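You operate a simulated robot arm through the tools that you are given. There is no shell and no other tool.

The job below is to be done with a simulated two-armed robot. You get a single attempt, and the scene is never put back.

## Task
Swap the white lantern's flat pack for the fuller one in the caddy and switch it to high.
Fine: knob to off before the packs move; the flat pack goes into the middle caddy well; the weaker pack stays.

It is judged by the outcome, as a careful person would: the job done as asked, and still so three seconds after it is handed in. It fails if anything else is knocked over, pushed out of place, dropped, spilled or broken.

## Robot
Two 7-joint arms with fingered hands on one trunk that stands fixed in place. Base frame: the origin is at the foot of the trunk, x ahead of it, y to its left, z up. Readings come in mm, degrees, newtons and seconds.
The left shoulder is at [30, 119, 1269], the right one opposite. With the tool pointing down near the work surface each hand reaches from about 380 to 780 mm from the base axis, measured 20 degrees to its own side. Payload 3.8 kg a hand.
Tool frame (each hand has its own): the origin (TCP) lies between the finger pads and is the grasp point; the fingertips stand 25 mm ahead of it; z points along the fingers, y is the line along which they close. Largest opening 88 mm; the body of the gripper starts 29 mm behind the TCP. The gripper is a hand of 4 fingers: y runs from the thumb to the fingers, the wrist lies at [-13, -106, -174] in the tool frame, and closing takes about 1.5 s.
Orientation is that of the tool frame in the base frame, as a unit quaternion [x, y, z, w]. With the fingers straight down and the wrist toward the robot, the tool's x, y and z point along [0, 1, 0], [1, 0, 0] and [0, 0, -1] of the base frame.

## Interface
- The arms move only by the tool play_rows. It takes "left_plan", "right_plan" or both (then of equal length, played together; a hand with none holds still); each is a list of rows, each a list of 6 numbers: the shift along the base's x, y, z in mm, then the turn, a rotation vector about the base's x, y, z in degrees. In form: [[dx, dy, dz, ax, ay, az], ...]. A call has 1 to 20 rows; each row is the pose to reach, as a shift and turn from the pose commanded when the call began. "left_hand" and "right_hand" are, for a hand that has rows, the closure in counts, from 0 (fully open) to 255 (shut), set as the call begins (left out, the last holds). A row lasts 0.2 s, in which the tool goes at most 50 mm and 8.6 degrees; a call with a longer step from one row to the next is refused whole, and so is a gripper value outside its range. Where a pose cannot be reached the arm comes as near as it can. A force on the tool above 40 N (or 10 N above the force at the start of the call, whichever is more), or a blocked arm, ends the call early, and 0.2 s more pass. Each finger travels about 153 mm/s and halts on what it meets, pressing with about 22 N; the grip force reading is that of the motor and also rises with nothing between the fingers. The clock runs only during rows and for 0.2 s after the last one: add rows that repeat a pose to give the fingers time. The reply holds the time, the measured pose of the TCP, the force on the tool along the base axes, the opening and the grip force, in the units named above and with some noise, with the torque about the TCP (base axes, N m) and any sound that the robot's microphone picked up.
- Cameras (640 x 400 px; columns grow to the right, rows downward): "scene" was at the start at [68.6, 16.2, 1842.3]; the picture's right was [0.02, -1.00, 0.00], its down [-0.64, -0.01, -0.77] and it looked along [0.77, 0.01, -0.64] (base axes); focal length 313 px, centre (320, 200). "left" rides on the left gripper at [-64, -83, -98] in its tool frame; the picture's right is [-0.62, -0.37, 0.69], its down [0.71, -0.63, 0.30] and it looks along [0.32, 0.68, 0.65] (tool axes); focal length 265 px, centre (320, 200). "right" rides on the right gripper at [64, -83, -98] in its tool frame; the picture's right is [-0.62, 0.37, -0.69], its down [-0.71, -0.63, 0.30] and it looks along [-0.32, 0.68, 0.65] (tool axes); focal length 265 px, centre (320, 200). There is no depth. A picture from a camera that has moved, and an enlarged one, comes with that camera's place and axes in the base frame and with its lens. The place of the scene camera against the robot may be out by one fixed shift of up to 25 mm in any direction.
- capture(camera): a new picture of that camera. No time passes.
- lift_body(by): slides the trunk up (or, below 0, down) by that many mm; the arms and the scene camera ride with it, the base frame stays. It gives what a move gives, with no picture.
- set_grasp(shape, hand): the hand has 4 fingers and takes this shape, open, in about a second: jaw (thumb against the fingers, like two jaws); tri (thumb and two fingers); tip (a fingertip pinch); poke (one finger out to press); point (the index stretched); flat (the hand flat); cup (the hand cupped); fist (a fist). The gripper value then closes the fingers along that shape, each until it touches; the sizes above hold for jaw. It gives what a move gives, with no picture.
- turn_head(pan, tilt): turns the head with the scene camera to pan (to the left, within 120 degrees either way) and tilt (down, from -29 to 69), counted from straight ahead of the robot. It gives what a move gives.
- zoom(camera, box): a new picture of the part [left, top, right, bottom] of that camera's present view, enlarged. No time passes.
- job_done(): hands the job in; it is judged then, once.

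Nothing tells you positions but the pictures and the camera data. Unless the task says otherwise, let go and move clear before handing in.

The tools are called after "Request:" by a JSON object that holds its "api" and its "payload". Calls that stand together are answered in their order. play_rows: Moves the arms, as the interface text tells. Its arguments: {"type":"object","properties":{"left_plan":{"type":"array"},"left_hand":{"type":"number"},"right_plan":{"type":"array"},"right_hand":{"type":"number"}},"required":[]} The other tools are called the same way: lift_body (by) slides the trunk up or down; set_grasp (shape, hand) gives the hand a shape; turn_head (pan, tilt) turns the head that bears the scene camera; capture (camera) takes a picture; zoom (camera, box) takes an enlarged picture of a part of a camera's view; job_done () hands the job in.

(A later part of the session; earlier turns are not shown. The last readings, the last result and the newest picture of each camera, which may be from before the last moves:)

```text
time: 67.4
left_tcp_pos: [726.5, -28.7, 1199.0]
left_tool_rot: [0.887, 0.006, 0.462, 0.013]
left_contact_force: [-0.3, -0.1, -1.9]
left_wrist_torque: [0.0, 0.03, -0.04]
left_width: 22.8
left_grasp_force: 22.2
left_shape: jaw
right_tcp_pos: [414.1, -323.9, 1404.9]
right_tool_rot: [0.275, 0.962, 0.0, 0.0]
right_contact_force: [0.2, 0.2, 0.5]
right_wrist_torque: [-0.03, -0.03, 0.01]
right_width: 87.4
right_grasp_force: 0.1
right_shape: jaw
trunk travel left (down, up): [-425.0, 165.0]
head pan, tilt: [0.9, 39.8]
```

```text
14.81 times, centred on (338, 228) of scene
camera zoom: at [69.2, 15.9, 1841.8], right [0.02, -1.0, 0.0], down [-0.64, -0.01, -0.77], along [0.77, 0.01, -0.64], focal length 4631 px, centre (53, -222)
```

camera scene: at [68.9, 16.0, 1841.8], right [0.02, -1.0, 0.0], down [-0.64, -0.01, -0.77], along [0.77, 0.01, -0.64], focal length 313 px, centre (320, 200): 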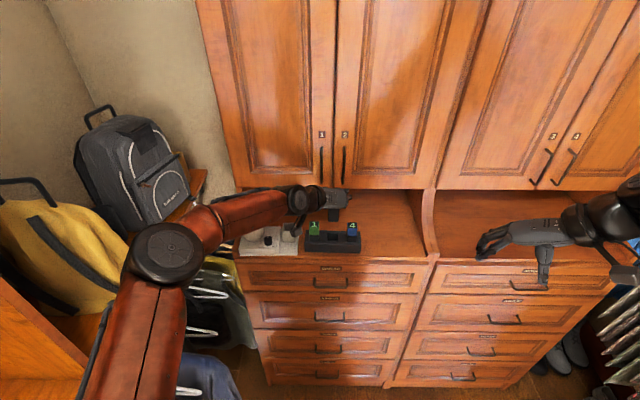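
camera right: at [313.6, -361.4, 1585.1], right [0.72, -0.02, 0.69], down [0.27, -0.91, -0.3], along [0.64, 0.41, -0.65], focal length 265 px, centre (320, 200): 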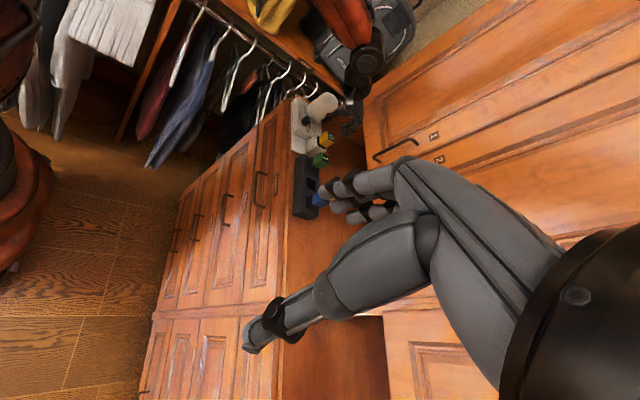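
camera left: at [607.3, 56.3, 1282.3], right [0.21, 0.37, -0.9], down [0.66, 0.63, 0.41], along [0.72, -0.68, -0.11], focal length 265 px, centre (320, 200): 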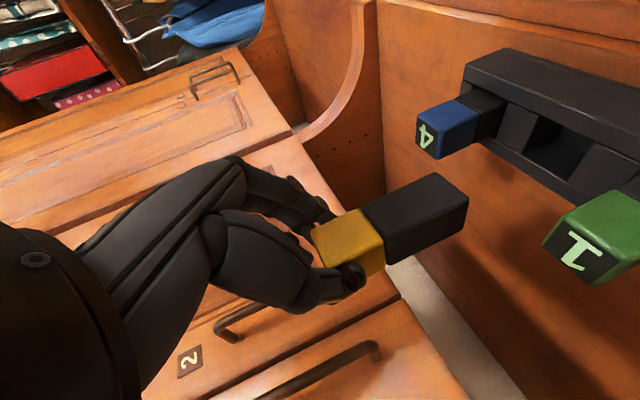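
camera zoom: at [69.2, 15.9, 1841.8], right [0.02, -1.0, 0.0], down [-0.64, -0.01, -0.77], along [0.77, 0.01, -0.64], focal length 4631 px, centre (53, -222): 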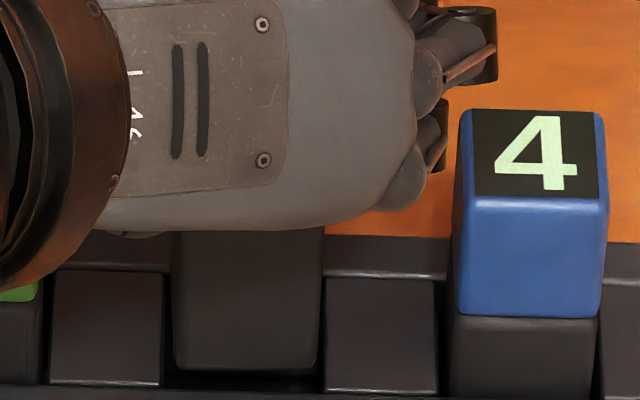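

Request:
{"api": "play_rows", "payload": {"left_plan": [[-0.4, 0.4, -2, 0, 0, 0], [-0.4, 0.4, -4, 0, 0, 0], [-0.4, 0.4, -6, 0, 0, 0], [-0.4, 0.4, -8, 0, 0, 0], [-0.4, 0.4, -8, 0, 0, 0]]}}

Request:
{"api": "zoom", "payload": {"camera": "left", "box": [400, 120, 520, 214]}}

Request:
{"api": "zoom", "payload": {"camera": "scene", "box": [320, 215, 356, 242]}}

```text
time: 68.6
left_tcp_pos: [726.3, -28.2, 1190.6]
left_tool_rot: [0.887, 0.006, 0.462, 0.013]
left_contact_force: [-0.3, 0.6, -1.0]
left_wrist_torque: [0.0, 0.02, 0.01]
left_width: 23.4
left_grasp_force: 22.0
left_shape: jaw
right_tcp_pos: [414.1, -326.0, 1405.6]
right_tool_rot: [0.274, 0.962, 0.0, -0.001]
right_contact_force: [-0.1, 0.5, -0.1]
right_wrist_torque: [0.05, -0.01, 0.04]
right_width: 87.7
right_grasp_force: 0.0
right_shape: jaw
trunk travel left (down, up): [-425.0, 165.0]
head pan, tilt: [0.9, 39.8]
```

```text
4.26 times, centred on (460, 167) of left
camera zoom: at [607.9, 56.3, 1192.6], right [0.21, 0.34, -0.92], down [0.66, 0.64, 0.39], along [0.72, -0.69, -0.09], focal length 1129 px, centre (-276, 340)
```

zoom: 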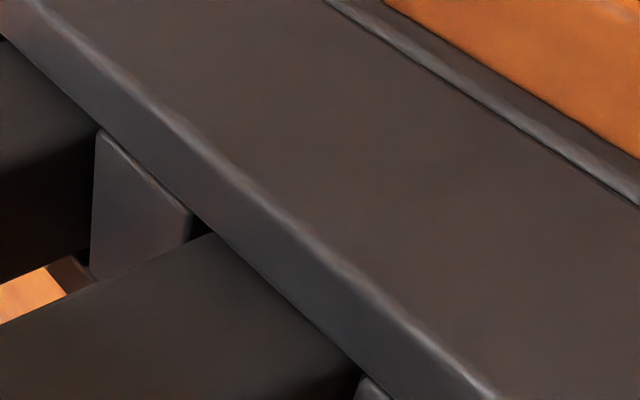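

```text
14.81 times, centred on (338, 228) of scene
camera zoom: at [69.0, 15.9, 1841.8], right [0.02, -1.0, 0.0], down [-0.64, -0.01, -0.77], along [0.77, 0.01, -0.64], focal length 4631 px, centre (53, -222)
```

zoom: 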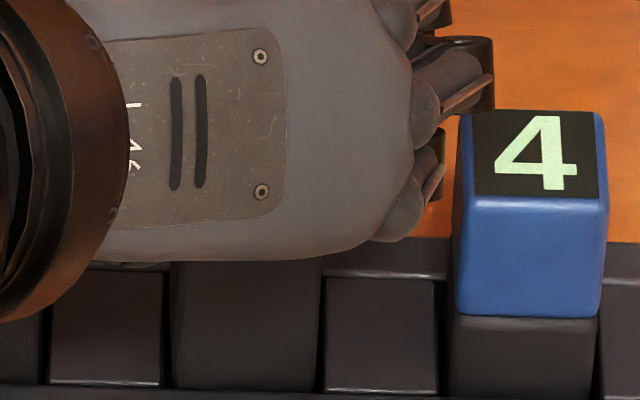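

The pack has entered the well without force. Before lowering further, I'll check the finger clearance against packs 4 and 1.

Request:
{"api": "capture", "payload": {"camera": "left"}}

Request:
{"api": "zoom", "payload": {"camera": "left", "box": [230, 100, 430, 310]}}

Request:
{"api": "zoom", "payload": {"camera": "scene", "box": [300, 195, 372, 249]}}

Request:
{"api": "capture", "payload": {"camera": "right"}}

```text
taken
camera left: at [607.9, 56.3, 1192.6], right [0.21, 0.34, -0.92], down [0.66, 0.64, 0.39], along [0.72, -0.69, -0.09], focal length 265 px, centre (320, 200)
```

left: 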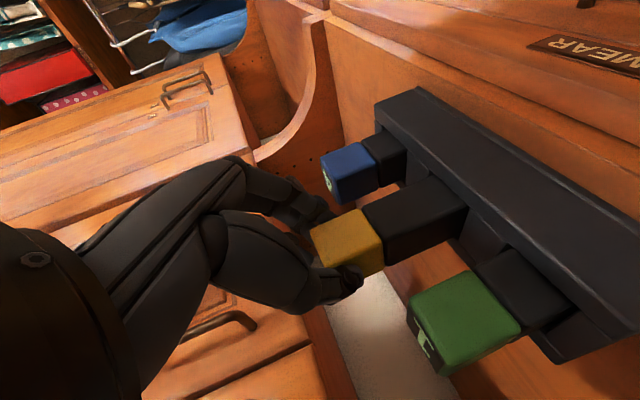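

```text
1.90 times, centred on (330, 205) of left
camera zoom: at [607.9, 56.3, 1192.6], right [0.21, 0.34, -0.92], down [0.66, 0.64, 0.39], along [0.72, -0.69, -0.09], focal length 506 px, centre (301, 190)
```

zoom: 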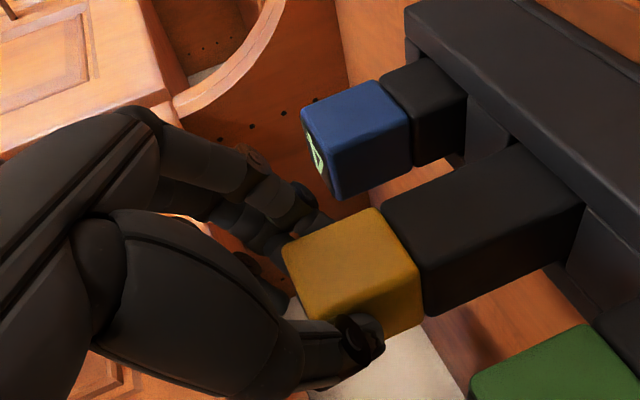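

```text
7.41 times, centred on (336, 222) of scene
camera zoom: at [69.0, 15.9, 1841.8], right [0.02, -1.0, 0.0], down [-0.64, -0.01, -0.77], along [0.77, 0.01, -0.64], focal length 2315 px, centre (202, 37)
```

zoom: 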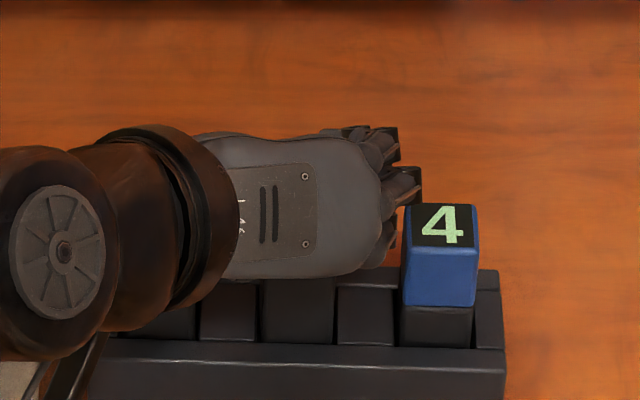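

```text
taken
camera right: at [314.7, -360.8, 1504.5], right [0.72, -0.02, 0.69], down [0.27, -0.91, -0.31], along [0.64, 0.41, -0.65], focal length 265 px, centre (320, 200)
```

right: 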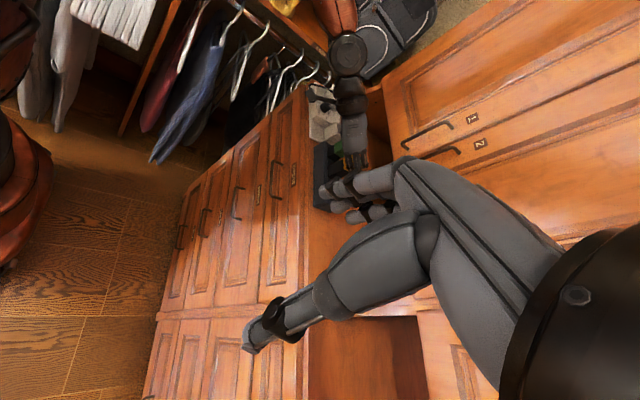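

Request:
{"api": "play_rows", "payload": {"left_plan": [[0, 0, -2, 0, 0, 0], [0, 0, -4, 0, 0, 0], [0, 0, -6, 0, 0, 0], [0, 0, -8, 0, 0, 0], [0, 0, -8, 0, 0, 0]]}}

Request:
{"api": "zoom", "payload": {"camera": "left", "box": [230, 100, 430, 310]}}

Request:
{"api": "zoom", "payload": {"camera": "scene", "box": [300, 195, 372, 249]}}

```text
time: 69.8
left_tcp_pos: [725.6, -28.5, 1182.2]
left_tool_rot: [0.887, 0.005, 0.461, 0.014]
left_contact_force: [-0.5, 0.0, -0.9]
left_wrist_torque: [0.02, 0.01, 0.02]
left_width: 22.9
left_grasp_force: 22.0
left_shape: jaw
right_tcp_pos: [414.2, -324.6, 1405.6]
right_tool_rot: [0.276, 0.961, 0.0, 0.0]
right_contact_force: [-0.2, 0.1, 0.3]
right_wrist_torque: [0.01, -0.01, -0.01]
right_width: 87.9
right_grasp_force: 0.2
right_shape: jaw
trunk travel left (down, up): [-425.0, 165.0]
head pan, tilt: [0.9, 39.8]
```

```text
1.90 times, centred on (330, 205) of left
camera zoom: at [607.9, 55.8, 1183.8], right [0.21, 0.34, -0.92], down [0.66, 0.64, 0.39], along [0.72, -0.69, -0.09], focal length 506 px, centre (301, 190)
```

zoom: 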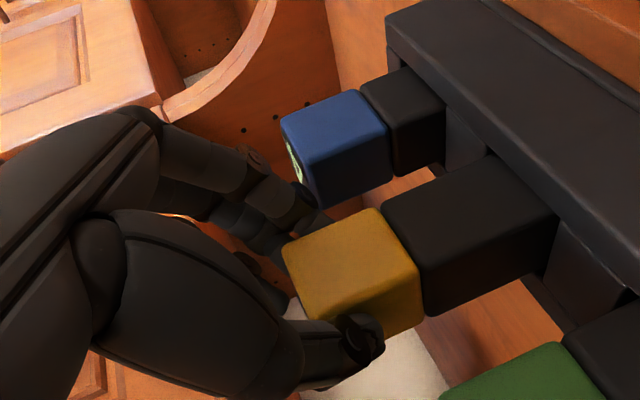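

```text
7.41 times, centred on (336, 222) of scene
camera zoom: at [68.9, 16.0, 1841.8], right [0.02, -1.0, 0.0], down [-0.64, -0.01, -0.77], along [0.77, 0.01, -0.64], focal length 2315 px, centre (202, 37)
```

zoom: 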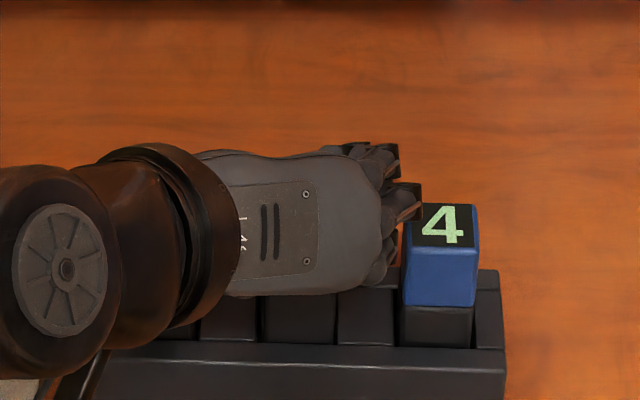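

Request:
{"api": "play_rows", "payload": {"left_plan": [[0, 0, -1.5, 0, 0, 0], [0, 0, -3, 0, 0, 0], [0, 0, -4.5, 0, 0, 0], [0, 0, -6, 0, 0, 0], [0, 0, -6, 0, 0, 0]]}}

Request:
{"api": "zoom", "payload": {"camera": "left", "box": [230, 100, 430, 310]}}

Request:
{"api": "zoom", "payload": {"camera": "scene", "box": [320, 205, 364, 238]}}

```text
time: 71.0
left_tcp_pos: [725.4, -28.5, 1177.3]
left_tool_rot: [0.887, 0.006, 0.462, 0.013]
left_contact_force: [-0.4, 0.1, -1.3]
left_wrist_torque: [0.0, 0.0, 0.02]
left_width: 23.1
left_grasp_force: 22.0
left_shape: jaw
right_tcp_pos: [413.4, -324.8, 1406.4]
right_tool_rot: [0.274, 0.962, 0.0, -0.001]
right_contact_force: [-0.1, -0.2, -1.1]
right_wrist_torque: [0.0, -0.01, -0.01]
right_width: 87.6
right_grasp_force: 0.1
right_shape: jaw
trunk travel left (down, up): [-425.0, 165.0]
head pan, tilt: [0.9, 39.8]
```

```text
1.90 times, centred on (330, 205) of left
camera zoom: at [607.2, 55.9, 1178.6], right [0.21, 0.34, -0.92], down [0.66, 0.64, 0.39], along [0.72, -0.69, -0.09], focal length 506 px, centre (301, 190)
```

zoom: 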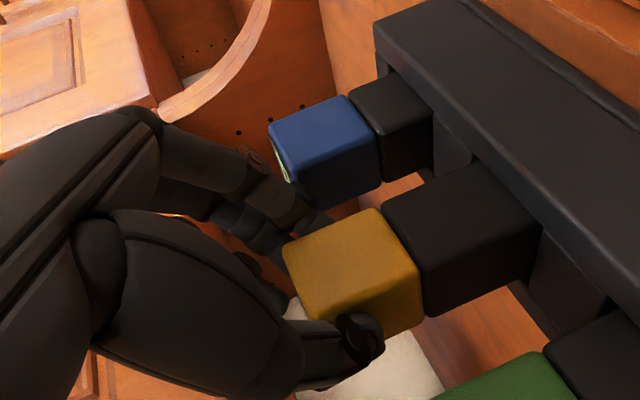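

```text
12.12 times, centred on (342, 222) of scene
camera zoom: at [69.0, 16.0, 1841.8], right [0.02, -1.0, 0.0], down [-0.64, -0.01, -0.77], along [0.77, 0.01, -0.64], focal length 3789 px, centre (53, -61)
```

zoom: 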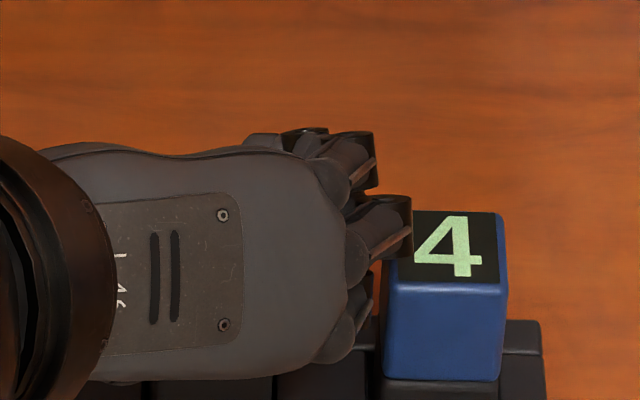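

Request:
{"api": "play_rows", "payload": {"left_plan": [[0, 0, -1.5, 0, 0, 0], [0, 0, -3, 0, 0, 0], [0, 0, -4.5, 0, 0, 0], [0, 0, -6, 0, 0, 0], [0, 0, -6, 0, 0, 0]]}}

Request:
{"api": "zoom", "payload": {"camera": "left", "box": [230, 100, 430, 310]}}

Request:
{"api": "zoom", "payload": {"camera": "scene", "box": [320, 205, 364, 238]}}

```text
time: 72.2
left_tcp_pos: [724.1, -28.7, 1170.7]
left_tool_rot: [0.887, 0.007, 0.462, 0.013]
left_contact_force: [1.0, 0.0, -1.5]
left_wrist_torque: [-0.01, 0.03, 0.0]
left_width: 23.4
left_grasp_force: 22.1
left_shape: jaw
right_tcp_pos: [413.8, -323.6, 1406.7]
right_tool_rot: [0.275, 0.962, 0.001, 0.0]
right_contact_force: [-0.3, 0.2, -0.9]
right_wrist_torque: [0.03, 0.01, 0.01]
right_width: 87.6
right_grasp_force: 0.0
right_shape: jaw
trunk travel left (down, up): [-425.0, 165.0]
head pan, tilt: [0.9, 39.8]
```

```text
1.90 times, centred on (330, 205) of left
camera zoom: at [607.3, 56.2, 1171.9], right [0.21, 0.34, -0.92], down [0.66, 0.64, 0.39], along [0.72, -0.69, -0.09], focal length 506 px, centre (301, 190)
```

zoom: 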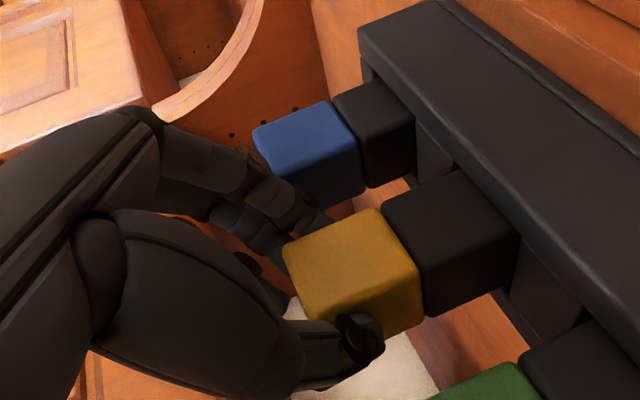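

```text
12.12 times, centred on (342, 222) of scene
camera zoom: at [69.0, 16.0, 1841.8], right [0.02, -1.0, 0.0], down [-0.64, -0.01, -0.77], along [0.77, 0.01, -0.64], focal length 3789 px, centre (53, -61)
```

zoom: 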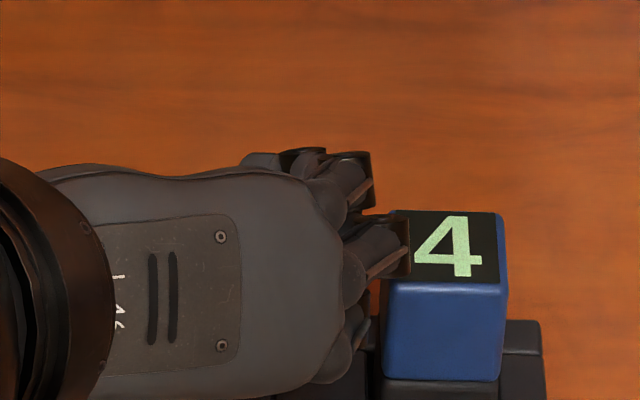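

Request:
{"api": "play_rows", "payload": {"left_plan": [[0, 0, 0, 0, 0, 0], [0, 0, 0, 0, 0, 0], [0, 0, 0, 0, 0, 0]], "left_hand": 180}}

Request:
{"api": "zoom", "payload": {"camera": "left", "box": [230, 100, 430, 310]}}

Request:
{"api": "zoom", "payload": {"camera": "scene", "box": [320, 205, 364, 238]}}

```text
time: 73.0
left_tcp_pos: [724.6, -27.7, 1172.1]
left_tool_rot: [0.887, 0.006, 0.461, 0.014]
left_contact_force: [0.4, 0.6, -1.4]
left_wrist_torque: [-0.02, 0.03, 0.01]
left_width: 26.3
left_grasp_force: 0.0
left_shape: jaw
right_tcp_pos: [414.0, -325.0, 1405.7]
right_tool_rot: [0.275, 0.961, 0.0, -0.001]
right_contact_force: [0.0, 0.4, -0.8]
right_wrist_torque: [-0.02, 0.01, -0.01]
right_width: 87.8
right_grasp_force: 0.2
right_shape: jaw
trunk travel left (down, up): [-425.0, 165.0]
head pan, tilt: [0.9, 39.8]
```

```text
1.90 times, centred on (330, 205) of left
camera zoom: at [607.4, 56.2, 1172.0], right [0.21, 0.34, -0.92], down [0.66, 0.64, 0.39], along [0.72, -0.69, -0.09], focal length 506 px, centre (301, 190)
```

zoom: 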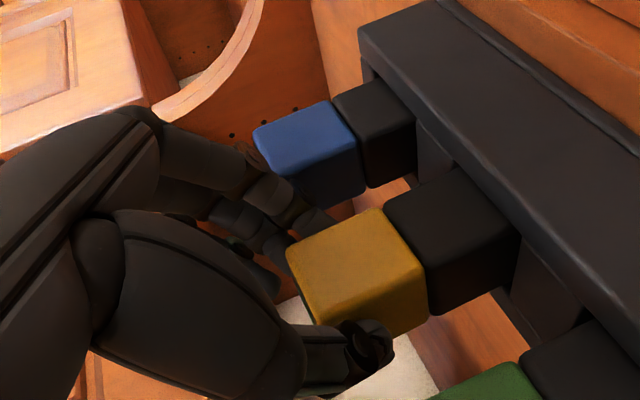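

```text
12.12 times, centred on (342, 222) of scene
camera zoom: at [69.0, 16.0, 1841.8], right [0.02, -1.0, 0.0], down [-0.64, -0.01, -0.77], along [0.77, 0.01, -0.64], focal length 3789 px, centre (53, -61)
```

zoom: 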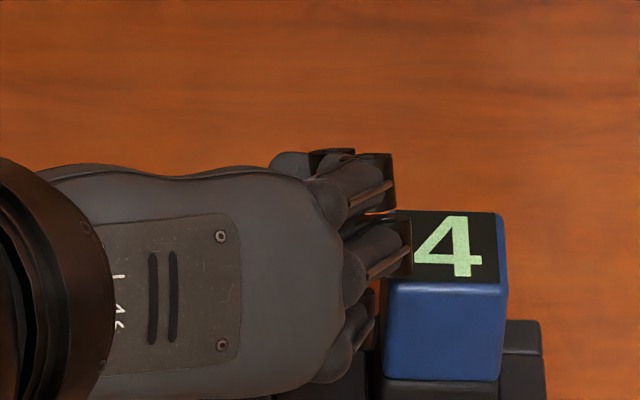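

Request:
{"api": "play_rows", "payload": {"left_plan": [[0, 0, 0, 0, 0, 0], [0, 0, 0, 0, 0, 0], [0, 0, 0, 0, 0, 0]], "left_hand": 164}}

Request:
{"api": "zoom", "payload": {"camera": "left", "box": [230, 100, 430, 310]}}

Request:
{"api": "zoom", "payload": {"camera": "scene", "box": [320, 205, 364, 238]}}

```text
time: 73.8
left_tcp_pos: [725.5, -27.5, 1171.6]
left_tool_rot: [0.887, 0.007, 0.462, 0.014]
left_contact_force: [-0.5, 0.0, 1.1]
left_wrist_torque: [-0.01, -0.02, -0.01]
left_width: 31.0
left_grasp_force: 0.1
left_shape: jaw
right_tcp_pos: [415.1, -324.5, 1405.7]
right_tool_rot: [0.275, 0.961, -0.001, 0.0]
right_contact_force: [-0.1, 0.3, 0.1]
right_wrist_torque: [0.01, 0.01, 0.02]
right_width: 87.6
right_grasp_force: 0.1
right_shape: jaw
trunk travel left (down, up): [-425.0, 165.0]
head pan, tilt: [0.9, 39.8]
```

```text
1.90 times, centred on (330, 205) of left
camera zoom: at [607.2, 56.2, 1172.2], right [0.21, 0.34, -0.92], down [0.66, 0.64, 0.39], along [0.72, -0.69, -0.09], focal length 506 px, centre (301, 190)
```

zoom: 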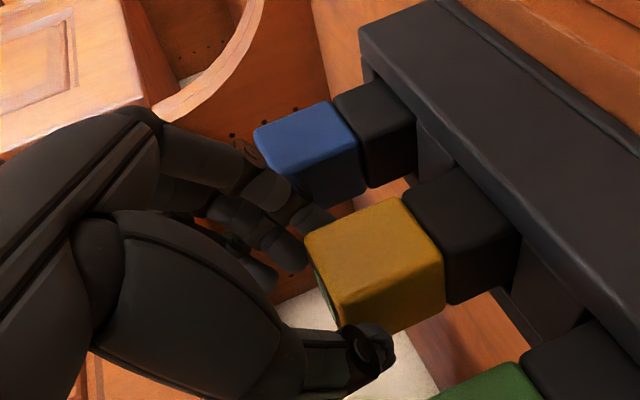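

```text
12.12 times, centred on (342, 222) of scene
camera zoom: at [68.7, 15.9, 1841.8], right [0.02, -1.0, 0.0], down [-0.64, -0.01, -0.77], along [0.77, 0.01, -0.64], focal length 3789 px, centre (53, -61)
```

zoom: 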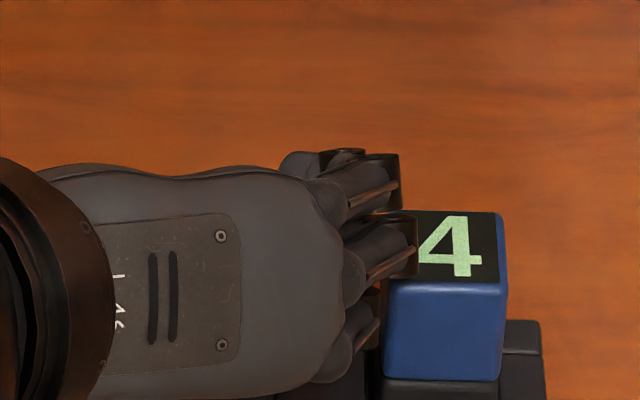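

Pack 0 has settled into the middle well. I'll retreat up and back.

Request:
{"api": "play_rows", "payload": {"left_plan": [[-3, 0, 8, 0, 0, 0], [-8, 0, 18, 0, 0, 0], [-15, 0, 32, 0, 0, 0], [-28, 0, 50, 0, 0, 0], [-45, 0, 75, 0, 0, 0], [-65, 0, 100, 0, 0, 0], [-65, 0, 100, 0, 0, 0]]}}

Request:
{"api": "capture", "payload": {"camera": "left"}}

Request:
{"api": "zoom", "payload": {"camera": "scene", "box": [225, 195, 375, 265]}}

```text
time: 75.4
left_tcp_pos: [660.7, -25.9, 1271.0]
left_tool_rot: [0.887, 0.006, 0.462, 0.013]
left_contact_force: [0.4, -0.3, 0.7]
left_wrist_torque: [0.0, 0.01, 0.0]
left_width: 31.0
left_grasp_force: 0.1
left_shape: jaw
right_tcp_pos: [414.2, -325.0, 1405.9]
right_tool_rot: [0.274, 0.962, 0.0, 0.0]
right_contact_force: [0.6, 0.5, -0.2]
right_wrist_torque: [0.01, -0.02, 0.0]
right_width: 87.5
right_grasp_force: 0.1
right_shape: jaw
trunk travel left (down, up): [-425.0, 165.0]
head pan, tilt: [0.9, 39.8]
```

```text
taken
camera left: at [543.7, 58.1, 1271.3], right [0.21, 0.34, -0.92], down [0.66, 0.64, 0.39], along [0.72, -0.69, -0.09], focal length 265 px, centre (320, 200)
```

left: 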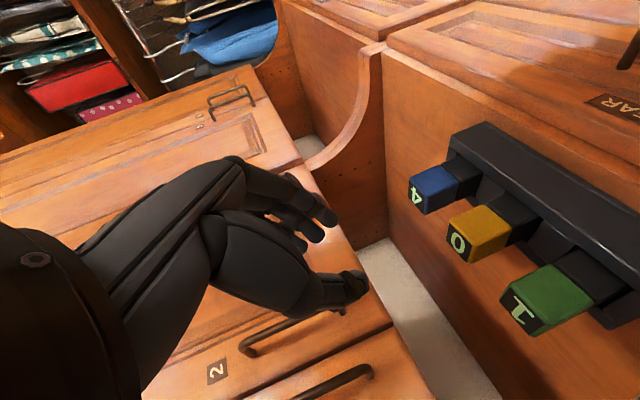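

```text
4.27 times, centred on (300, 230) of scene
camera zoom: at [69.5, 16.4, 1841.8], right [0.02, -1.0, 0.0], down [-0.64, -0.01, -0.77], along [0.77, 0.01, -0.64], focal length 1334 px, centre (405, 72)
```

zoom: 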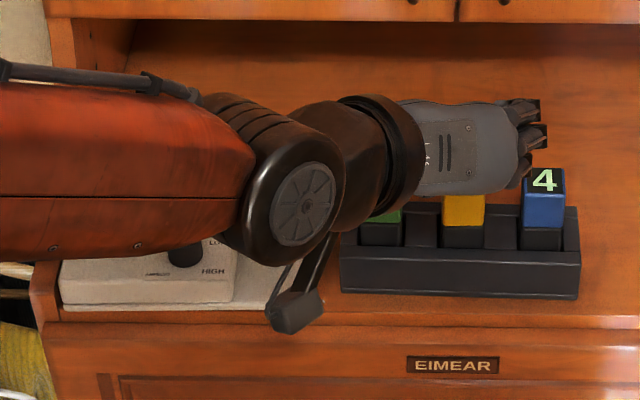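

Both are seated. Now for pack 4: first square the hand again, then line up in front of and above it, with the thumb to pass between packs 0 and 4.

Request:
{"api": "play_rows", "payload": {"left_plan": [[0, -15, 0, 0.9, 0, 0], [2, -30, -8, 1.8, 0, 0], [4, -45, -24, 1.8, 0, 0], [6, -58, -44, 1.8, 0, 0], [6, -58, -62, 1.8, 0, 0], [6, -58, -62, 1.8, 0, 0]], "left_hand": 152}}

Request:
{"api": "capture", "payload": {"camera": "left"}}

Request:
{"api": "zoom", "payload": {"camera": "scene", "box": [225, 180, 385, 265]}}

```text
time: 76.8
left_tcp_pos: [664.2, -85.7, 1207.9]
left_tool_rot: [0.887, 0.0, 0.462, -0.002]
left_contact_force: [0.4, 0.4, -0.5]
left_wrist_torque: [-0.02, 0.02, -0.01]
left_width: 35.0
left_grasp_force: 0.1
left_shape: jaw
right_tcp_pos: [413.1, -324.1, 1405.0]
right_tool_rot: [0.275, 0.962, 0.001, 0.0]
right_contact_force: [-0.1, 0.4, 0.9]
right_wrist_torque: [-0.02, 0.01, -0.02]
right_width: 88.1
right_grasp_force: 0.0
right_shape: jaw
trunk travel left (down, up): [-425.0, 165.0]
head pan, tilt: [0.9, 39.8]
```

```text
taken
camera left: at [547.1, -0.8, 1212.0], right [0.21, 0.37, -0.9], down [0.66, 0.63, 0.41], along [0.72, -0.68, -0.11], focal length 265 px, centre (320, 200)
```

left: 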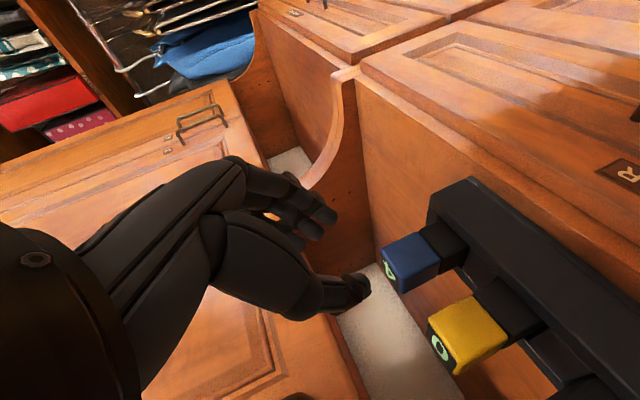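

```text
4.00 times, centred on (305, 222) of scene
camera zoom: at [68.5, 15.9, 1841.9], right [0.02, -1.0, 0.0], down [-0.64, -0.01, -0.77], along [0.77, 0.01, -0.64], focal length 1250 px, centre (380, 110)
```

zoom: 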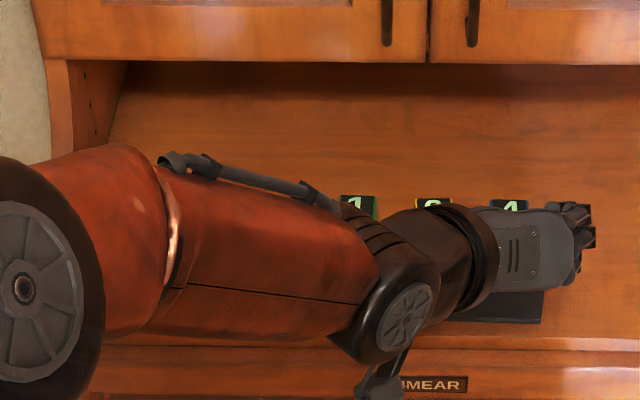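

Request:
{"api": "play_rows", "payload": {"left_plan": [[15, 0.5, -10, 0, 0, 0], [30, 1, -20.5, 0, 0, 0], [45, 1.5, -31, 0, 0, 0], [45, 1.5, -31, 0, 0, 0]]}}

Request:
{"api": "zoom", "payload": {"camera": "left", "box": [270, 150, 510, 350]}}

Request:
{"api": "zoom", "payload": {"camera": "scene", "box": [310, 200, 382, 254]}}

```text
time: 77.8
left_tcp_pos: [709.6, -82.6, 1178.1]
left_tool_rot: [0.887, 0.0, 0.462, -0.001]
left_contact_force: [0.1, -0.4, 0.2]
left_wrist_torque: [0.03, 0.01, -0.02]
left_width: 35.2
left_grasp_force: 0.1
left_shape: jaw
right_tcp_pos: [412.7, -325.5, 1406.2]
right_tool_rot: [0.275, 0.962, 0.0, 0.0]
right_contact_force: [-0.4, 0.3, -0.1]
right_wrist_torque: [-0.02, 0.02, 0.0]
right_width: 87.6
right_grasp_force: 0.1
right_shape: jaw
trunk travel left (down, up): [-425.0, 165.0]
head pan, tilt: [0.9, 39.8]
```

```text
2.00 times, centred on (390, 250) of left
camera zoom: at [592.5, 1.1, 1181.2], right [0.21, 0.37, -0.9], down [0.66, 0.63, 0.41], along [0.72, -0.68, -0.11], focal length 531 px, centre (180, 100)
```

zoom: 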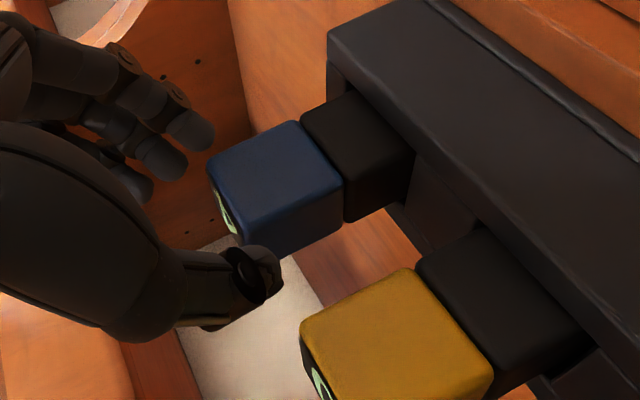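

```text
7.41 times, centred on (346, 227) of scene
camera zoom: at [68.5, 15.7, 1841.9], right [0.02, -1.0, 0.0], down [-0.64, -0.01, -0.77], along [0.77, 0.01, -0.64], focal length 2315 px, centre (127, 0)
```

zoom: 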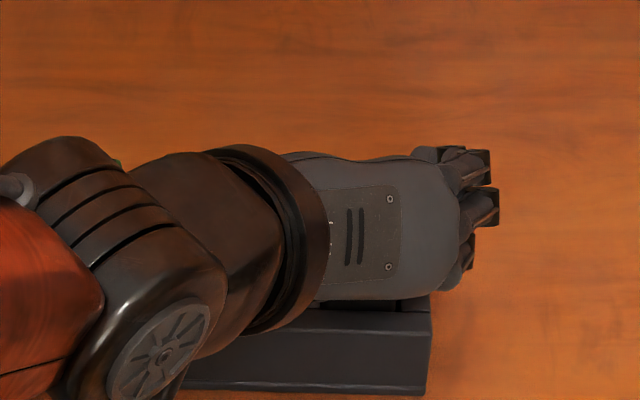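

Request:
{"api": "play_rows", "payload": {"left_plan": [[4, -0.5, -3, 0, 0, 0], [8, -1, -6, 0, 0, 0], [11, -1.4, -9, 0, 0, 0], [13.5, -1.4, -11, 0, 0, 0], [13.5, -1.4, -11, 0, 0, 0]]}}

Request:
{"api": "zoom", "payload": {"camera": "left", "box": [270, 150, 510, 350]}}

```text
time: 79.0
left_tcp_pos: [723.8, -84.8, 1166.3]
left_tool_rot: [0.887, -0.001, 0.462, 0.0]
left_contact_force: [-0.1, 1.1, 0.3]
left_wrist_torque: [0.0, 0.03, -0.02]
left_width: 35.0
left_grasp_force: 0.0
left_shape: jaw
right_tcp_pos: [413.3, -325.8, 1406.0]
right_tool_rot: [0.275, 0.961, 0.0, 0.0]
right_contact_force: [1.1, 0.4, -0.7]
right_wrist_torque: [-0.02, 0.01, 0.01]
right_width: 87.6
right_grasp_force: 0.0
right_shape: jaw
trunk travel left (down, up): [-425.0, 165.0]
head pan, tilt: [0.9, 39.8]
```

```text
2.00 times, centred on (390, 250) of left
camera zoom: at [606.6, -0.7, 1169.9], right [0.21, 0.37, -0.9], down [0.66, 0.63, 0.41], along [0.72, -0.68, -0.11], focal length 531 px, centre (180, 100)
```

zoom: 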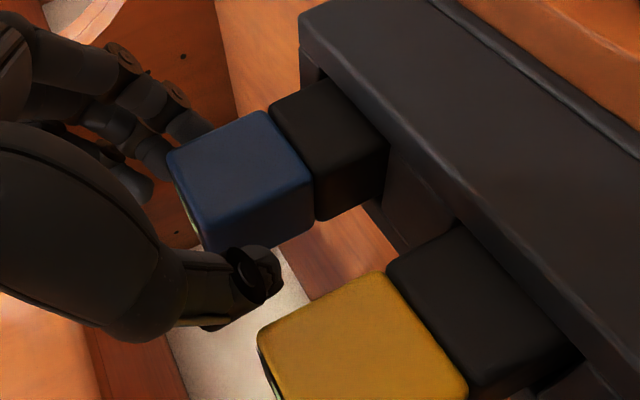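

Request:
{"api": "play_rows", "payload": {"left_plan": [[-1.5, -0.6, -1, 0, 0, 0], [-1.5, -0.6, -1, 0, 0, 0]]}}

Request:
{"api": "play_rows", "payload": {"left_plan": [[0, 0, 0, 0, 0, 0], [0, 0, 0, 0, 0, 0], [0, 0, 0, 0, 0, 0], [0, 0, 0, 0, 0, 0]], "left_hand": 215}}

Request:
{"api": "zoom", "payload": {"camera": "left", "box": [270, 150, 510, 350]}}

```text
time: 79.6
left_tcp_pos: [723.3, -86.5, 1163.5]
left_tool_rot: [0.887, -0.002, 0.462, 0.0]
left_contact_force: [-0.9, -0.1, -1.2]
left_wrist_torque: [0.01, 0.02, -0.02]
left_width: 35.3
left_grasp_force: 0.0
left_shape: jaw
right_tcp_pos: [414.1, -324.7, 1406.1]
right_tool_rot: [0.275, 0.962, 0.0, 0.001]
right_contact_force: [-0.5, -0.7, 0.5]
right_wrist_torque: [0.0, 0.02, 0.01]
right_width: 87.5
right_grasp_force: 0.1
right_shape: jaw
trunk travel left (down, up): [-425.0, 165.0]
head pan, tilt: [0.9, 39.8]
```

```text
time: 80.6
left_tcp_pos: [722.7, -85.9, 1163.8]
left_tool_rot: [0.887, 0.0, 0.462, 0.0]
left_contact_force: [0.7, -0.1, -0.7]
left_wrist_torque: [0.0, 0.01, 0.01]
left_width: 23.4
left_grasp_force: 21.7
left_shape: jaw
right_tcp_pos: [413.3, -324.9, 1406.1]
right_tool_rot: [0.275, 0.962, -0.001, 0.0]
right_contact_force: [0.4, -0.4, 0.5]
right_wrist_torque: [0.01, 0.01, -0.01]
right_width: 88.0
right_grasp_force: 0.1
right_shape: jaw
trunk travel left (down, up): [-425.0, 165.0]
head pan, tilt: [0.9, 39.8]
```

```text
2.00 times, centred on (390, 250) of left
camera zoom: at [605.6, -1.7, 1168.0], right [0.21, 0.37, -0.9], down [0.66, 0.63, 0.41], along [0.72, -0.68, -0.11], focal length 531 px, centre (180, 100)
```

zoom: 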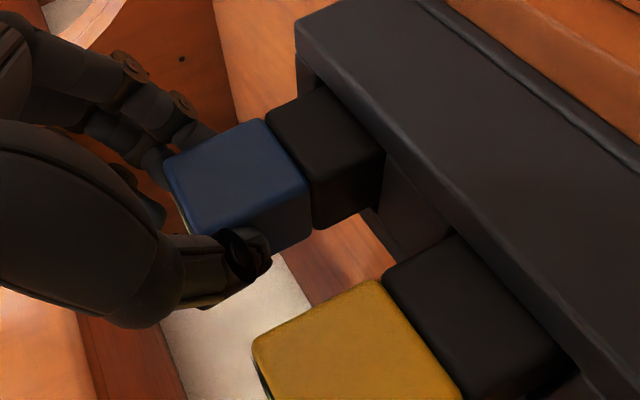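

The grip on pack 4 matches the earlier grip on pack 0 almost exactly in the camera. Lifting it straight up.

Request:
{"api": "play_rows", "payload": {"left_plan": [[0, 0, 4, 0, 0, 0], [0, 0, 8, 0, 0, 0], [0, 0, 14, 0, 0, 0], [0, 0, 20, 0, 0, 0], [0, 0, 20, 0, 0, 0]]}}

Request:
{"api": "zoom", "payload": {"camera": "left", "box": [270, 150, 510, 350]}}

```text
time: 81.8
left_tcp_pos: [723.1, -88.2, 1186.4]
left_tool_rot: [0.887, 0.0, 0.461, -0.001]
left_contact_force: [-0.2, -1.1, -1.5]
left_wrist_torque: [-0.02, 0.04, 0.02]
left_width: 23.2
left_grasp_force: 22.1
left_shape: jaw
right_tcp_pos: [412.9, -324.0, 1405.8]
right_tool_rot: [0.275, 0.961, -0.001, -0.001]
right_contact_force: [0.6, -0.1, -0.2]
right_wrist_torque: [0.02, -0.02, 0.01]
right_width: 88.1
right_grasp_force: 0.0
right_shape: jaw
trunk travel left (down, up): [-425.0, 165.0]
head pan, tilt: [0.9, 39.8]
```

```text
2.00 times, centred on (390, 250) of left
camera zoom: at [605.4, -3.0, 1189.5], right [0.21, 0.37, -0.9], down [0.66, 0.63, 0.41], along [0.72, -0.68, -0.11], focal length 531 px, centre (180, 100)
```

zoom: 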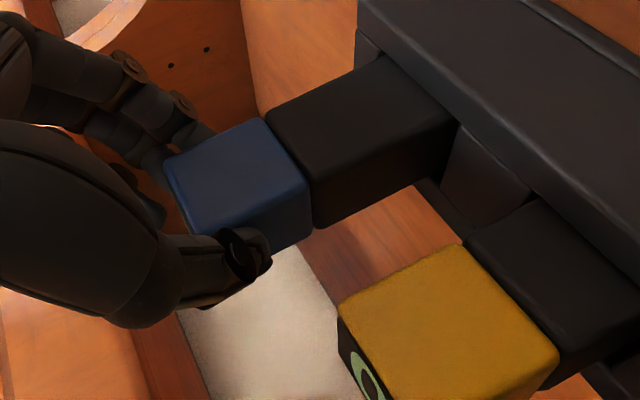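

Request:
{"api": "play_rows", "payload": {"left_plan": [[0, 0, 15, 0, 0, 0], [0, 0, 32, 0, 0, 0], [0, 0, 50, 0, 0, 0], [0, 0, 70, 0, 0, 0], [0, 0, 90, 0, 0, 0], [0, 20, 92, 0, 0, 0], [2, 50, 92, 0, 0, 0], [5, 80, 92, 0, 0, 0], [9, 110, 92, 0, 0, 0], [14, 140, 92, 0, 0, 0], [20, 167, 92, 0, 0, 0], [26, 187, 92, 0, 0, 0], [28.5, 196.3, 92, 0, 0, 0], [28.5, 196.3, 92, 0, 0, 0], [28.5, 196.3, 92, 0, 0, 0]]}}

Request:
{"api": "capture", "payload": {"camera": "left"}}

Request:
{"api": "zoom", "payload": {"camera": "scene", "box": [225, 180, 375, 265]}}

```text
time: 85.0
left_tcp_pos: [752.2, 109.6, 1278.4]
left_tool_rot: [0.887, -0.001, 0.462, -0.001]
left_contact_force: [0.7, 0.2, -1.5]
left_wrist_torque: [-0.01, 0.01, 0.0]
left_width: 23.6
left_grasp_force: 21.9
left_shape: jaw
right_tcp_pos: [413.5, -324.2, 1406.8]
right_tool_rot: [0.275, 0.962, 0.001, 0.0]
right_contact_force: [-0.1, 1.0, 0.1]
right_wrist_torque: [0.03, 0.0, 0.02]
right_width: 87.7
right_grasp_force: 0.1
right_shape: jaw
trunk travel left (down, up): [-425.0, 165.0]
head pan, tilt: [0.9, 39.8]
```

```text
taken
camera left: at [633.1, 193.5, 1282.3], right [0.21, 0.37, -0.9], down [0.66, 0.63, 0.41], along [0.72, -0.68, -0.11], focal length 265 px, centre (320, 200)
```

left: 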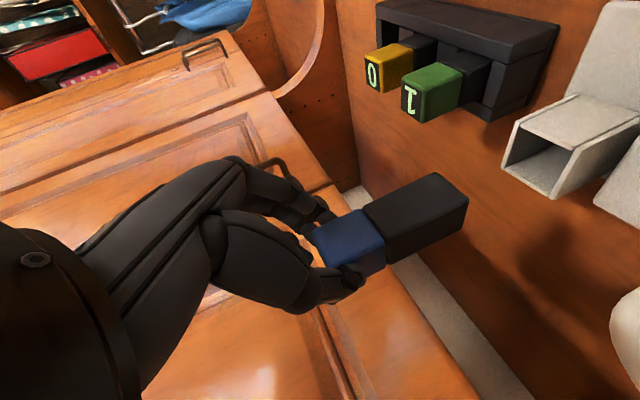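

```text
4.27 times, centred on (300, 222) of scene
camera zoom: at [69.0, 16.1, 1841.8], right [0.02, -1.0, 0.0], down [-0.64, -0.01, -0.77], along [0.77, 0.01, -0.64], focal length 1334 px, centre (405, 104)
```

zoom: 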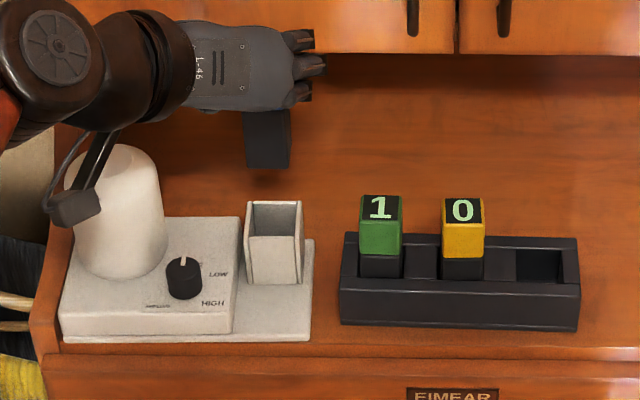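

Request:
{"api": "play_rows", "payload": {"left_plan": [[0, 0, -12, 0, 0, 0], [0, 0, -24, 0, 0, 0], [0, 0, -36, 0, 0, 0], [0, 0, -48, 0, 0, 0], [0, 0, -48, 0, 0, 0], [0, 0, -48, 0, 0, 0]]}}

Request:
{"api": "zoom", "payload": {"camera": "left", "box": [380, 100, 580, 250]}}

Request:
{"api": "zoom", "payload": {"camera": "scene", "box": [272, 210, 308, 240]}}

```text
time: 86.4
left_tcp_pos: [749.9, 111.2, 1229.4]
left_tool_rot: [0.887, -0.001, 0.462, -0.001]
left_contact_force: [0.0, -0.2, -2.3]
left_wrist_torque: [-0.05, 0.02, 0.01]
left_width: 23.3
left_grasp_force: 21.6
left_shape: jaw
right_tcp_pos: [414.0, -325.0, 1406.2]
right_tool_rot: [0.274, 0.962, 0.0, 0.001]
right_contact_force: [-0.3, -0.6, -0.2]
right_wrist_torque: [-0.01, 0.04, 0.01]
right_width: 87.4
right_grasp_force: 0.0
right_shape: jaw
trunk travel left (down, up): [-425.0, 165.0]
head pan, tilt: [0.9, 39.8]
```

```text
2.67 times, centred on (480, 175) of left
camera zoom: at [633.2, 195.0, 1233.4], right [0.21, 0.37, -0.9], down [0.66, 0.63, 0.41], along [0.72, -0.68, -0.11], focal length 708 px, centre (-107, 267)
```

zoom: 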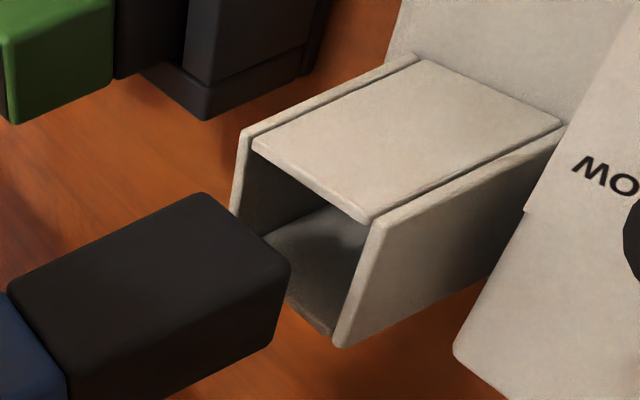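

```text
13.33 times, centred on (290, 225) of scene
camera zoom: at [69.0, 16.1, 1841.8], right [0.02, -1.0, 0.0], down [-0.64, -0.01, -0.77], along [0.77, 0.01, -0.64], focal length 4168 px, centre (720, -133)
```

zoom: 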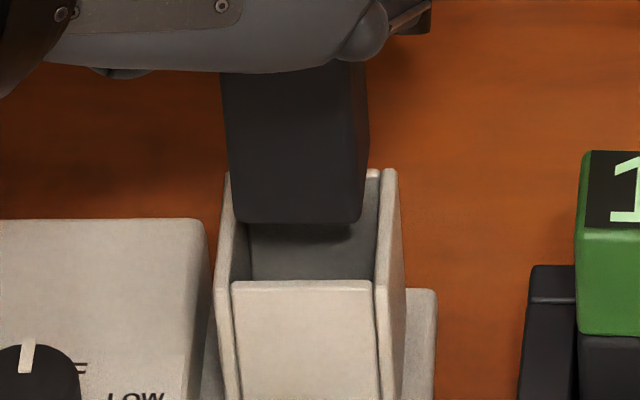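

The bay is clearly visible below the pack, and the pack sits about half a millimetre left of centre. I'll correct and lower slowly.

Request:
{"api": "play_rows", "payload": {"left_plan": [[0.2, -0.6, -3, 0, 0, 0], [0.2, -0.6, -6, 0, 0, 0], [0.2, -0.6, -9, 0, 0, 0], [0.2, -0.6, -12, 0, 0, 0], [0.2, -0.6, -12, 0, 0, 0]]}}

Request:
{"api": "zoom", "payload": {"camera": "left", "box": [380, 100, 580, 250]}}

Request:
{"api": "zoom", "payload": {"camera": "scene", "box": [272, 210, 308, 240]}}

```text
time: 87.6
left_tcp_pos: [752.7, 111.4, 1218.1]
left_tool_rot: [0.887, -0.001, 0.462, 0.0]
left_contact_force: [0.1, 0.1, -0.8]
left_wrist_torque: [0.0, 0.01, -0.02]
left_width: 23.3
left_grasp_force: 22.1
left_shape: jaw
right_tcp_pos: [414.5, -325.5, 1405.3]
right_tool_rot: [0.274, 0.962, 0.0, 0.0]
right_contact_force: [-0.8, 0.7, -0.5]
right_wrist_torque: [-0.01, -0.02, 0.0]
right_width: 87.8
right_grasp_force: 0.0
right_shape: jaw
trunk travel left (down, up): [-425.0, 165.0]
head pan, tilt: [0.9, 39.8]
```

```text
2.67 times, centred on (480, 175) of left
camera zoom: at [634.9, 195.1, 1221.2], right [0.21, 0.37, -0.9], down [0.66, 0.63, 0.41], along [0.72, -0.68, -0.11], focal length 708 px, centre (-107, 267)
```

zoom: 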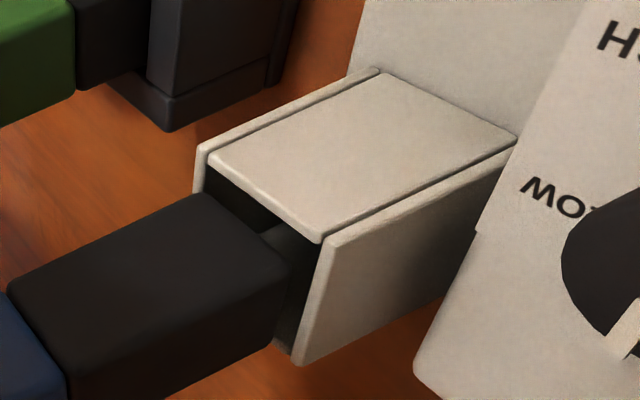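

```text
13.33 times, centred on (290, 225) of scene
camera zoom: at [69.0, 16.1, 1841.8], right [0.02, -1.0, 0.0], down [-0.64, -0.01, -0.77], along [0.77, 0.01, -0.64], focal length 4168 px, centre (720, -133)
```

zoom: 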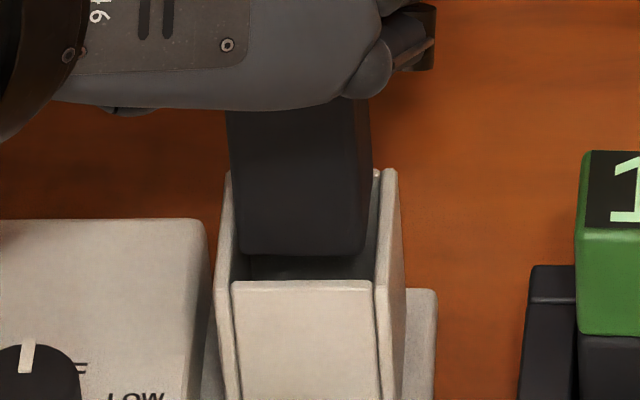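

Request:
{"api": "play_rows", "payload": {"left_plan": [[0, 0, -3, 0, 0, 0], [0, 0, -6, 0, 0, 0], [0, 0, -9, 0, 0, 0], [0, 0, -12, 0, 0, 0], [0, 0, -12, 0, 0, 0]]}}

Request:
{"api": "zoom", "payload": {"camera": "left", "box": [380, 100, 580, 250]}}

Request:
{"api": "zoom", "payload": {"camera": "scene", "box": [272, 210, 308, 240]}}

```text
time: 88.8
left_tcp_pos: [747.6, 110.6, 1210.3]
left_tool_rot: [0.885, 0.0, 0.465, -0.001]
left_contact_force: [-7.7, 2.3, 25.3]
left_wrist_torque: [-0.16, -0.49, 0.1]
left_width: 24.3
left_grasp_force: 22.1
left_shape: jaw
right_tcp_pos: [408.5, -324.6, 1407.5]
right_tool_rot: [0.274, 0.962, 0.001, 0.001]
right_contact_force: [1.2, 0.2, 0.0]
right_wrist_torque: [-0.03, -0.02, 0.04]
right_width: 88.1
right_grasp_force: 0.0
right_shape: jaw
trunk travel left (down, up): [-425.0, 165.0]
head pan, tilt: [0.9, 39.8]
```

```text
2.67 times, centred on (480, 175) of left
camera zoom: at [630.8, 193.4, 1213.8], right [0.22, 0.37, -0.9], down [0.66, 0.63, 0.42], along [0.72, -0.68, -0.1], focal length 708 px, centre (-107, 267)
```

zoom: 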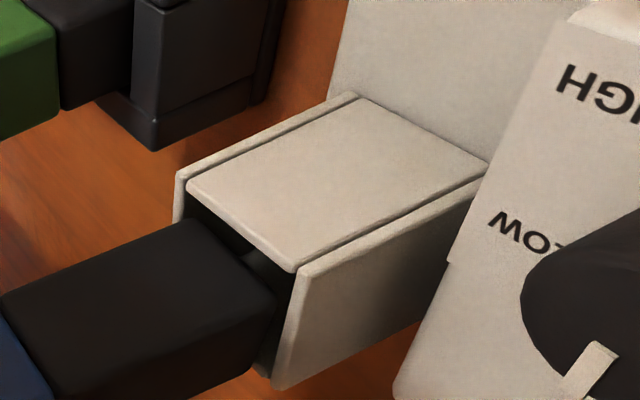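

```text
13.33 times, centred on (290, 225) of scene
camera zoom: at [62.7, 16.2, 1842.2], right [0.02, -1.0, 0.0], down [-0.64, -0.01, -0.77], along [0.77, 0.01, -0.64], focal length 4168 px, centre (720, -133)
```

zoom: 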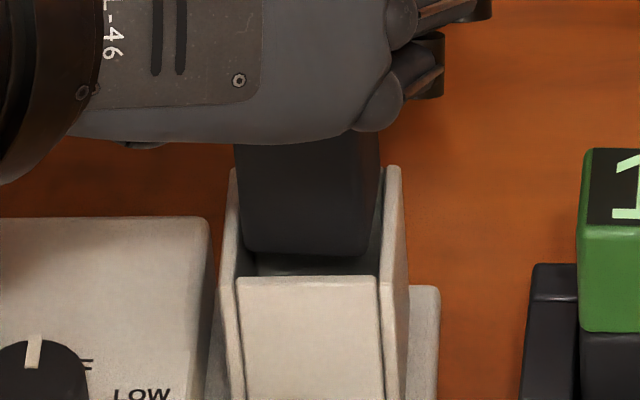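

It touched the back edge of the bay. I'll raise off at once and re-check how the pack sits in the hand.

Request:
{"api": "play_rows", "payload": {"left_plan": [[0, 0, 5, 0, 0, 0], [0, 0, 10, 0, 0, 0], [0, 0, 14, 0, 0, 0], [0, 0, 14, 0, 0, 0]]}}

Request:
{"api": "zoom", "payload": {"camera": "left", "box": [270, 150, 510, 350]}}

Request:
{"api": "zoom", "payload": {"camera": "scene", "box": [225, 195, 375, 265]}}

```text
time: 89.8
left_tcp_pos: [751.5, 108.9, 1217.7]
left_tool_rot: [0.887, -0.002, 0.462, -0.001]
left_contact_force: [-0.1, 0.9, -1.6]
left_wrist_torque: [-0.03, 0.05, -0.04]
left_width: 23.7
left_grasp_force: 22.3
left_shape: jaw
right_tcp_pos: [414.0, -324.9, 1406.8]
right_tool_rot: [0.276, 0.961, 0.001, 0.0]
right_contact_force: [0.3, -0.8, 0.7]
right_wrist_torque: [0.0, 0.03, 0.01]
right_width: 87.7
right_grasp_force: 0.1
right_shape: jaw
trunk travel left (down, up): [-425.0, 165.0]
head pan, tilt: [0.9, 39.8]
```

```text
2.00 times, centred on (390, 250) of left
camera zoom: at [634.2, 193.6, 1221.9], right [0.21, 0.37, -0.9], down [0.66, 0.63, 0.41], along [0.72, -0.68, -0.11], focal length 531 px, centre (180, 100)
```

zoom: 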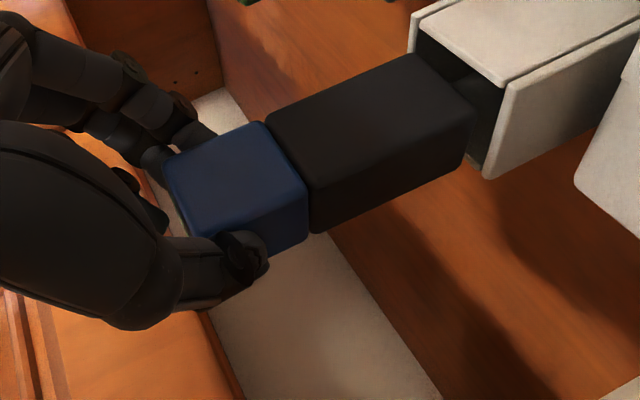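

```text
4.27 times, centred on (300, 230) of scene
camera zoom: at [68.7, 16.1, 1841.8], right [0.02, -1.0, 0.0], down [-0.64, -0.01, -0.77], along [0.77, 0.01, -0.64], focal length 1334 px, centre (405, 72)
```

zoom: 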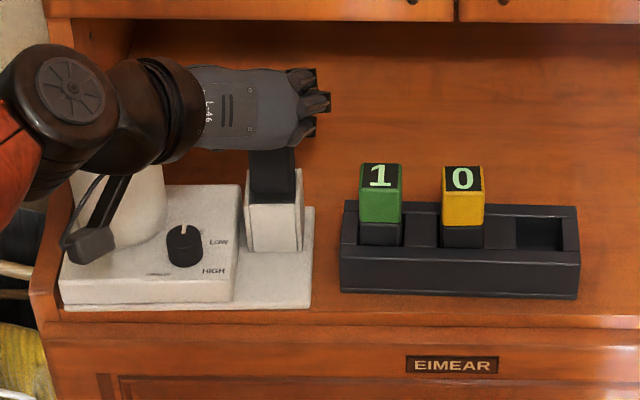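

Request:
{"api": "zoom", "payload": {"camera": "left", "box": [410, 110, 530, 200]}}

Request:
{"api": "zoom", "payload": {"camera": "scene", "box": [276, 220, 304, 243]}}

```text
4.44 times, centred on (470, 155) of left
camera zoom: at [634.2, 193.6, 1221.9], right [0.21, 0.37, -0.9], down [0.66, 0.63, 0.41], along [0.72, -0.68, -0.11], focal length 1180 px, centre (-347, 400)
```

zoom: 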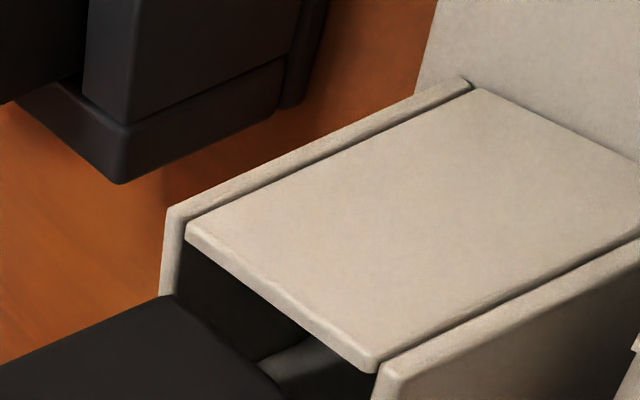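

```text
16.00 times, centred on (290, 232) of scene
camera zoom: at [68.7, 16.1, 1841.8], right [0.02, -1.0, 0.0], down [-0.64, -0.01, -0.77], along [0.77, 0.01, -0.64], focal length 5001 px, centre (800, -304)
```

zoom: 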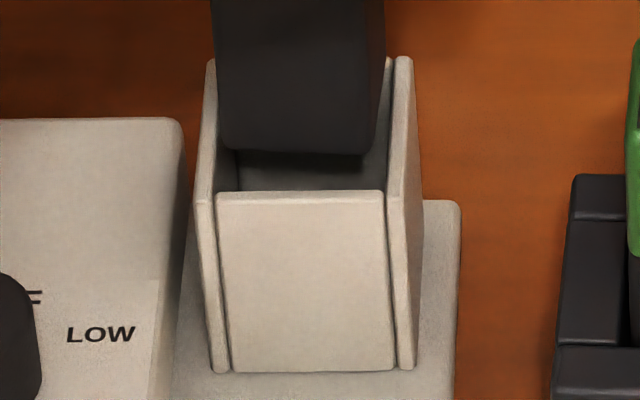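

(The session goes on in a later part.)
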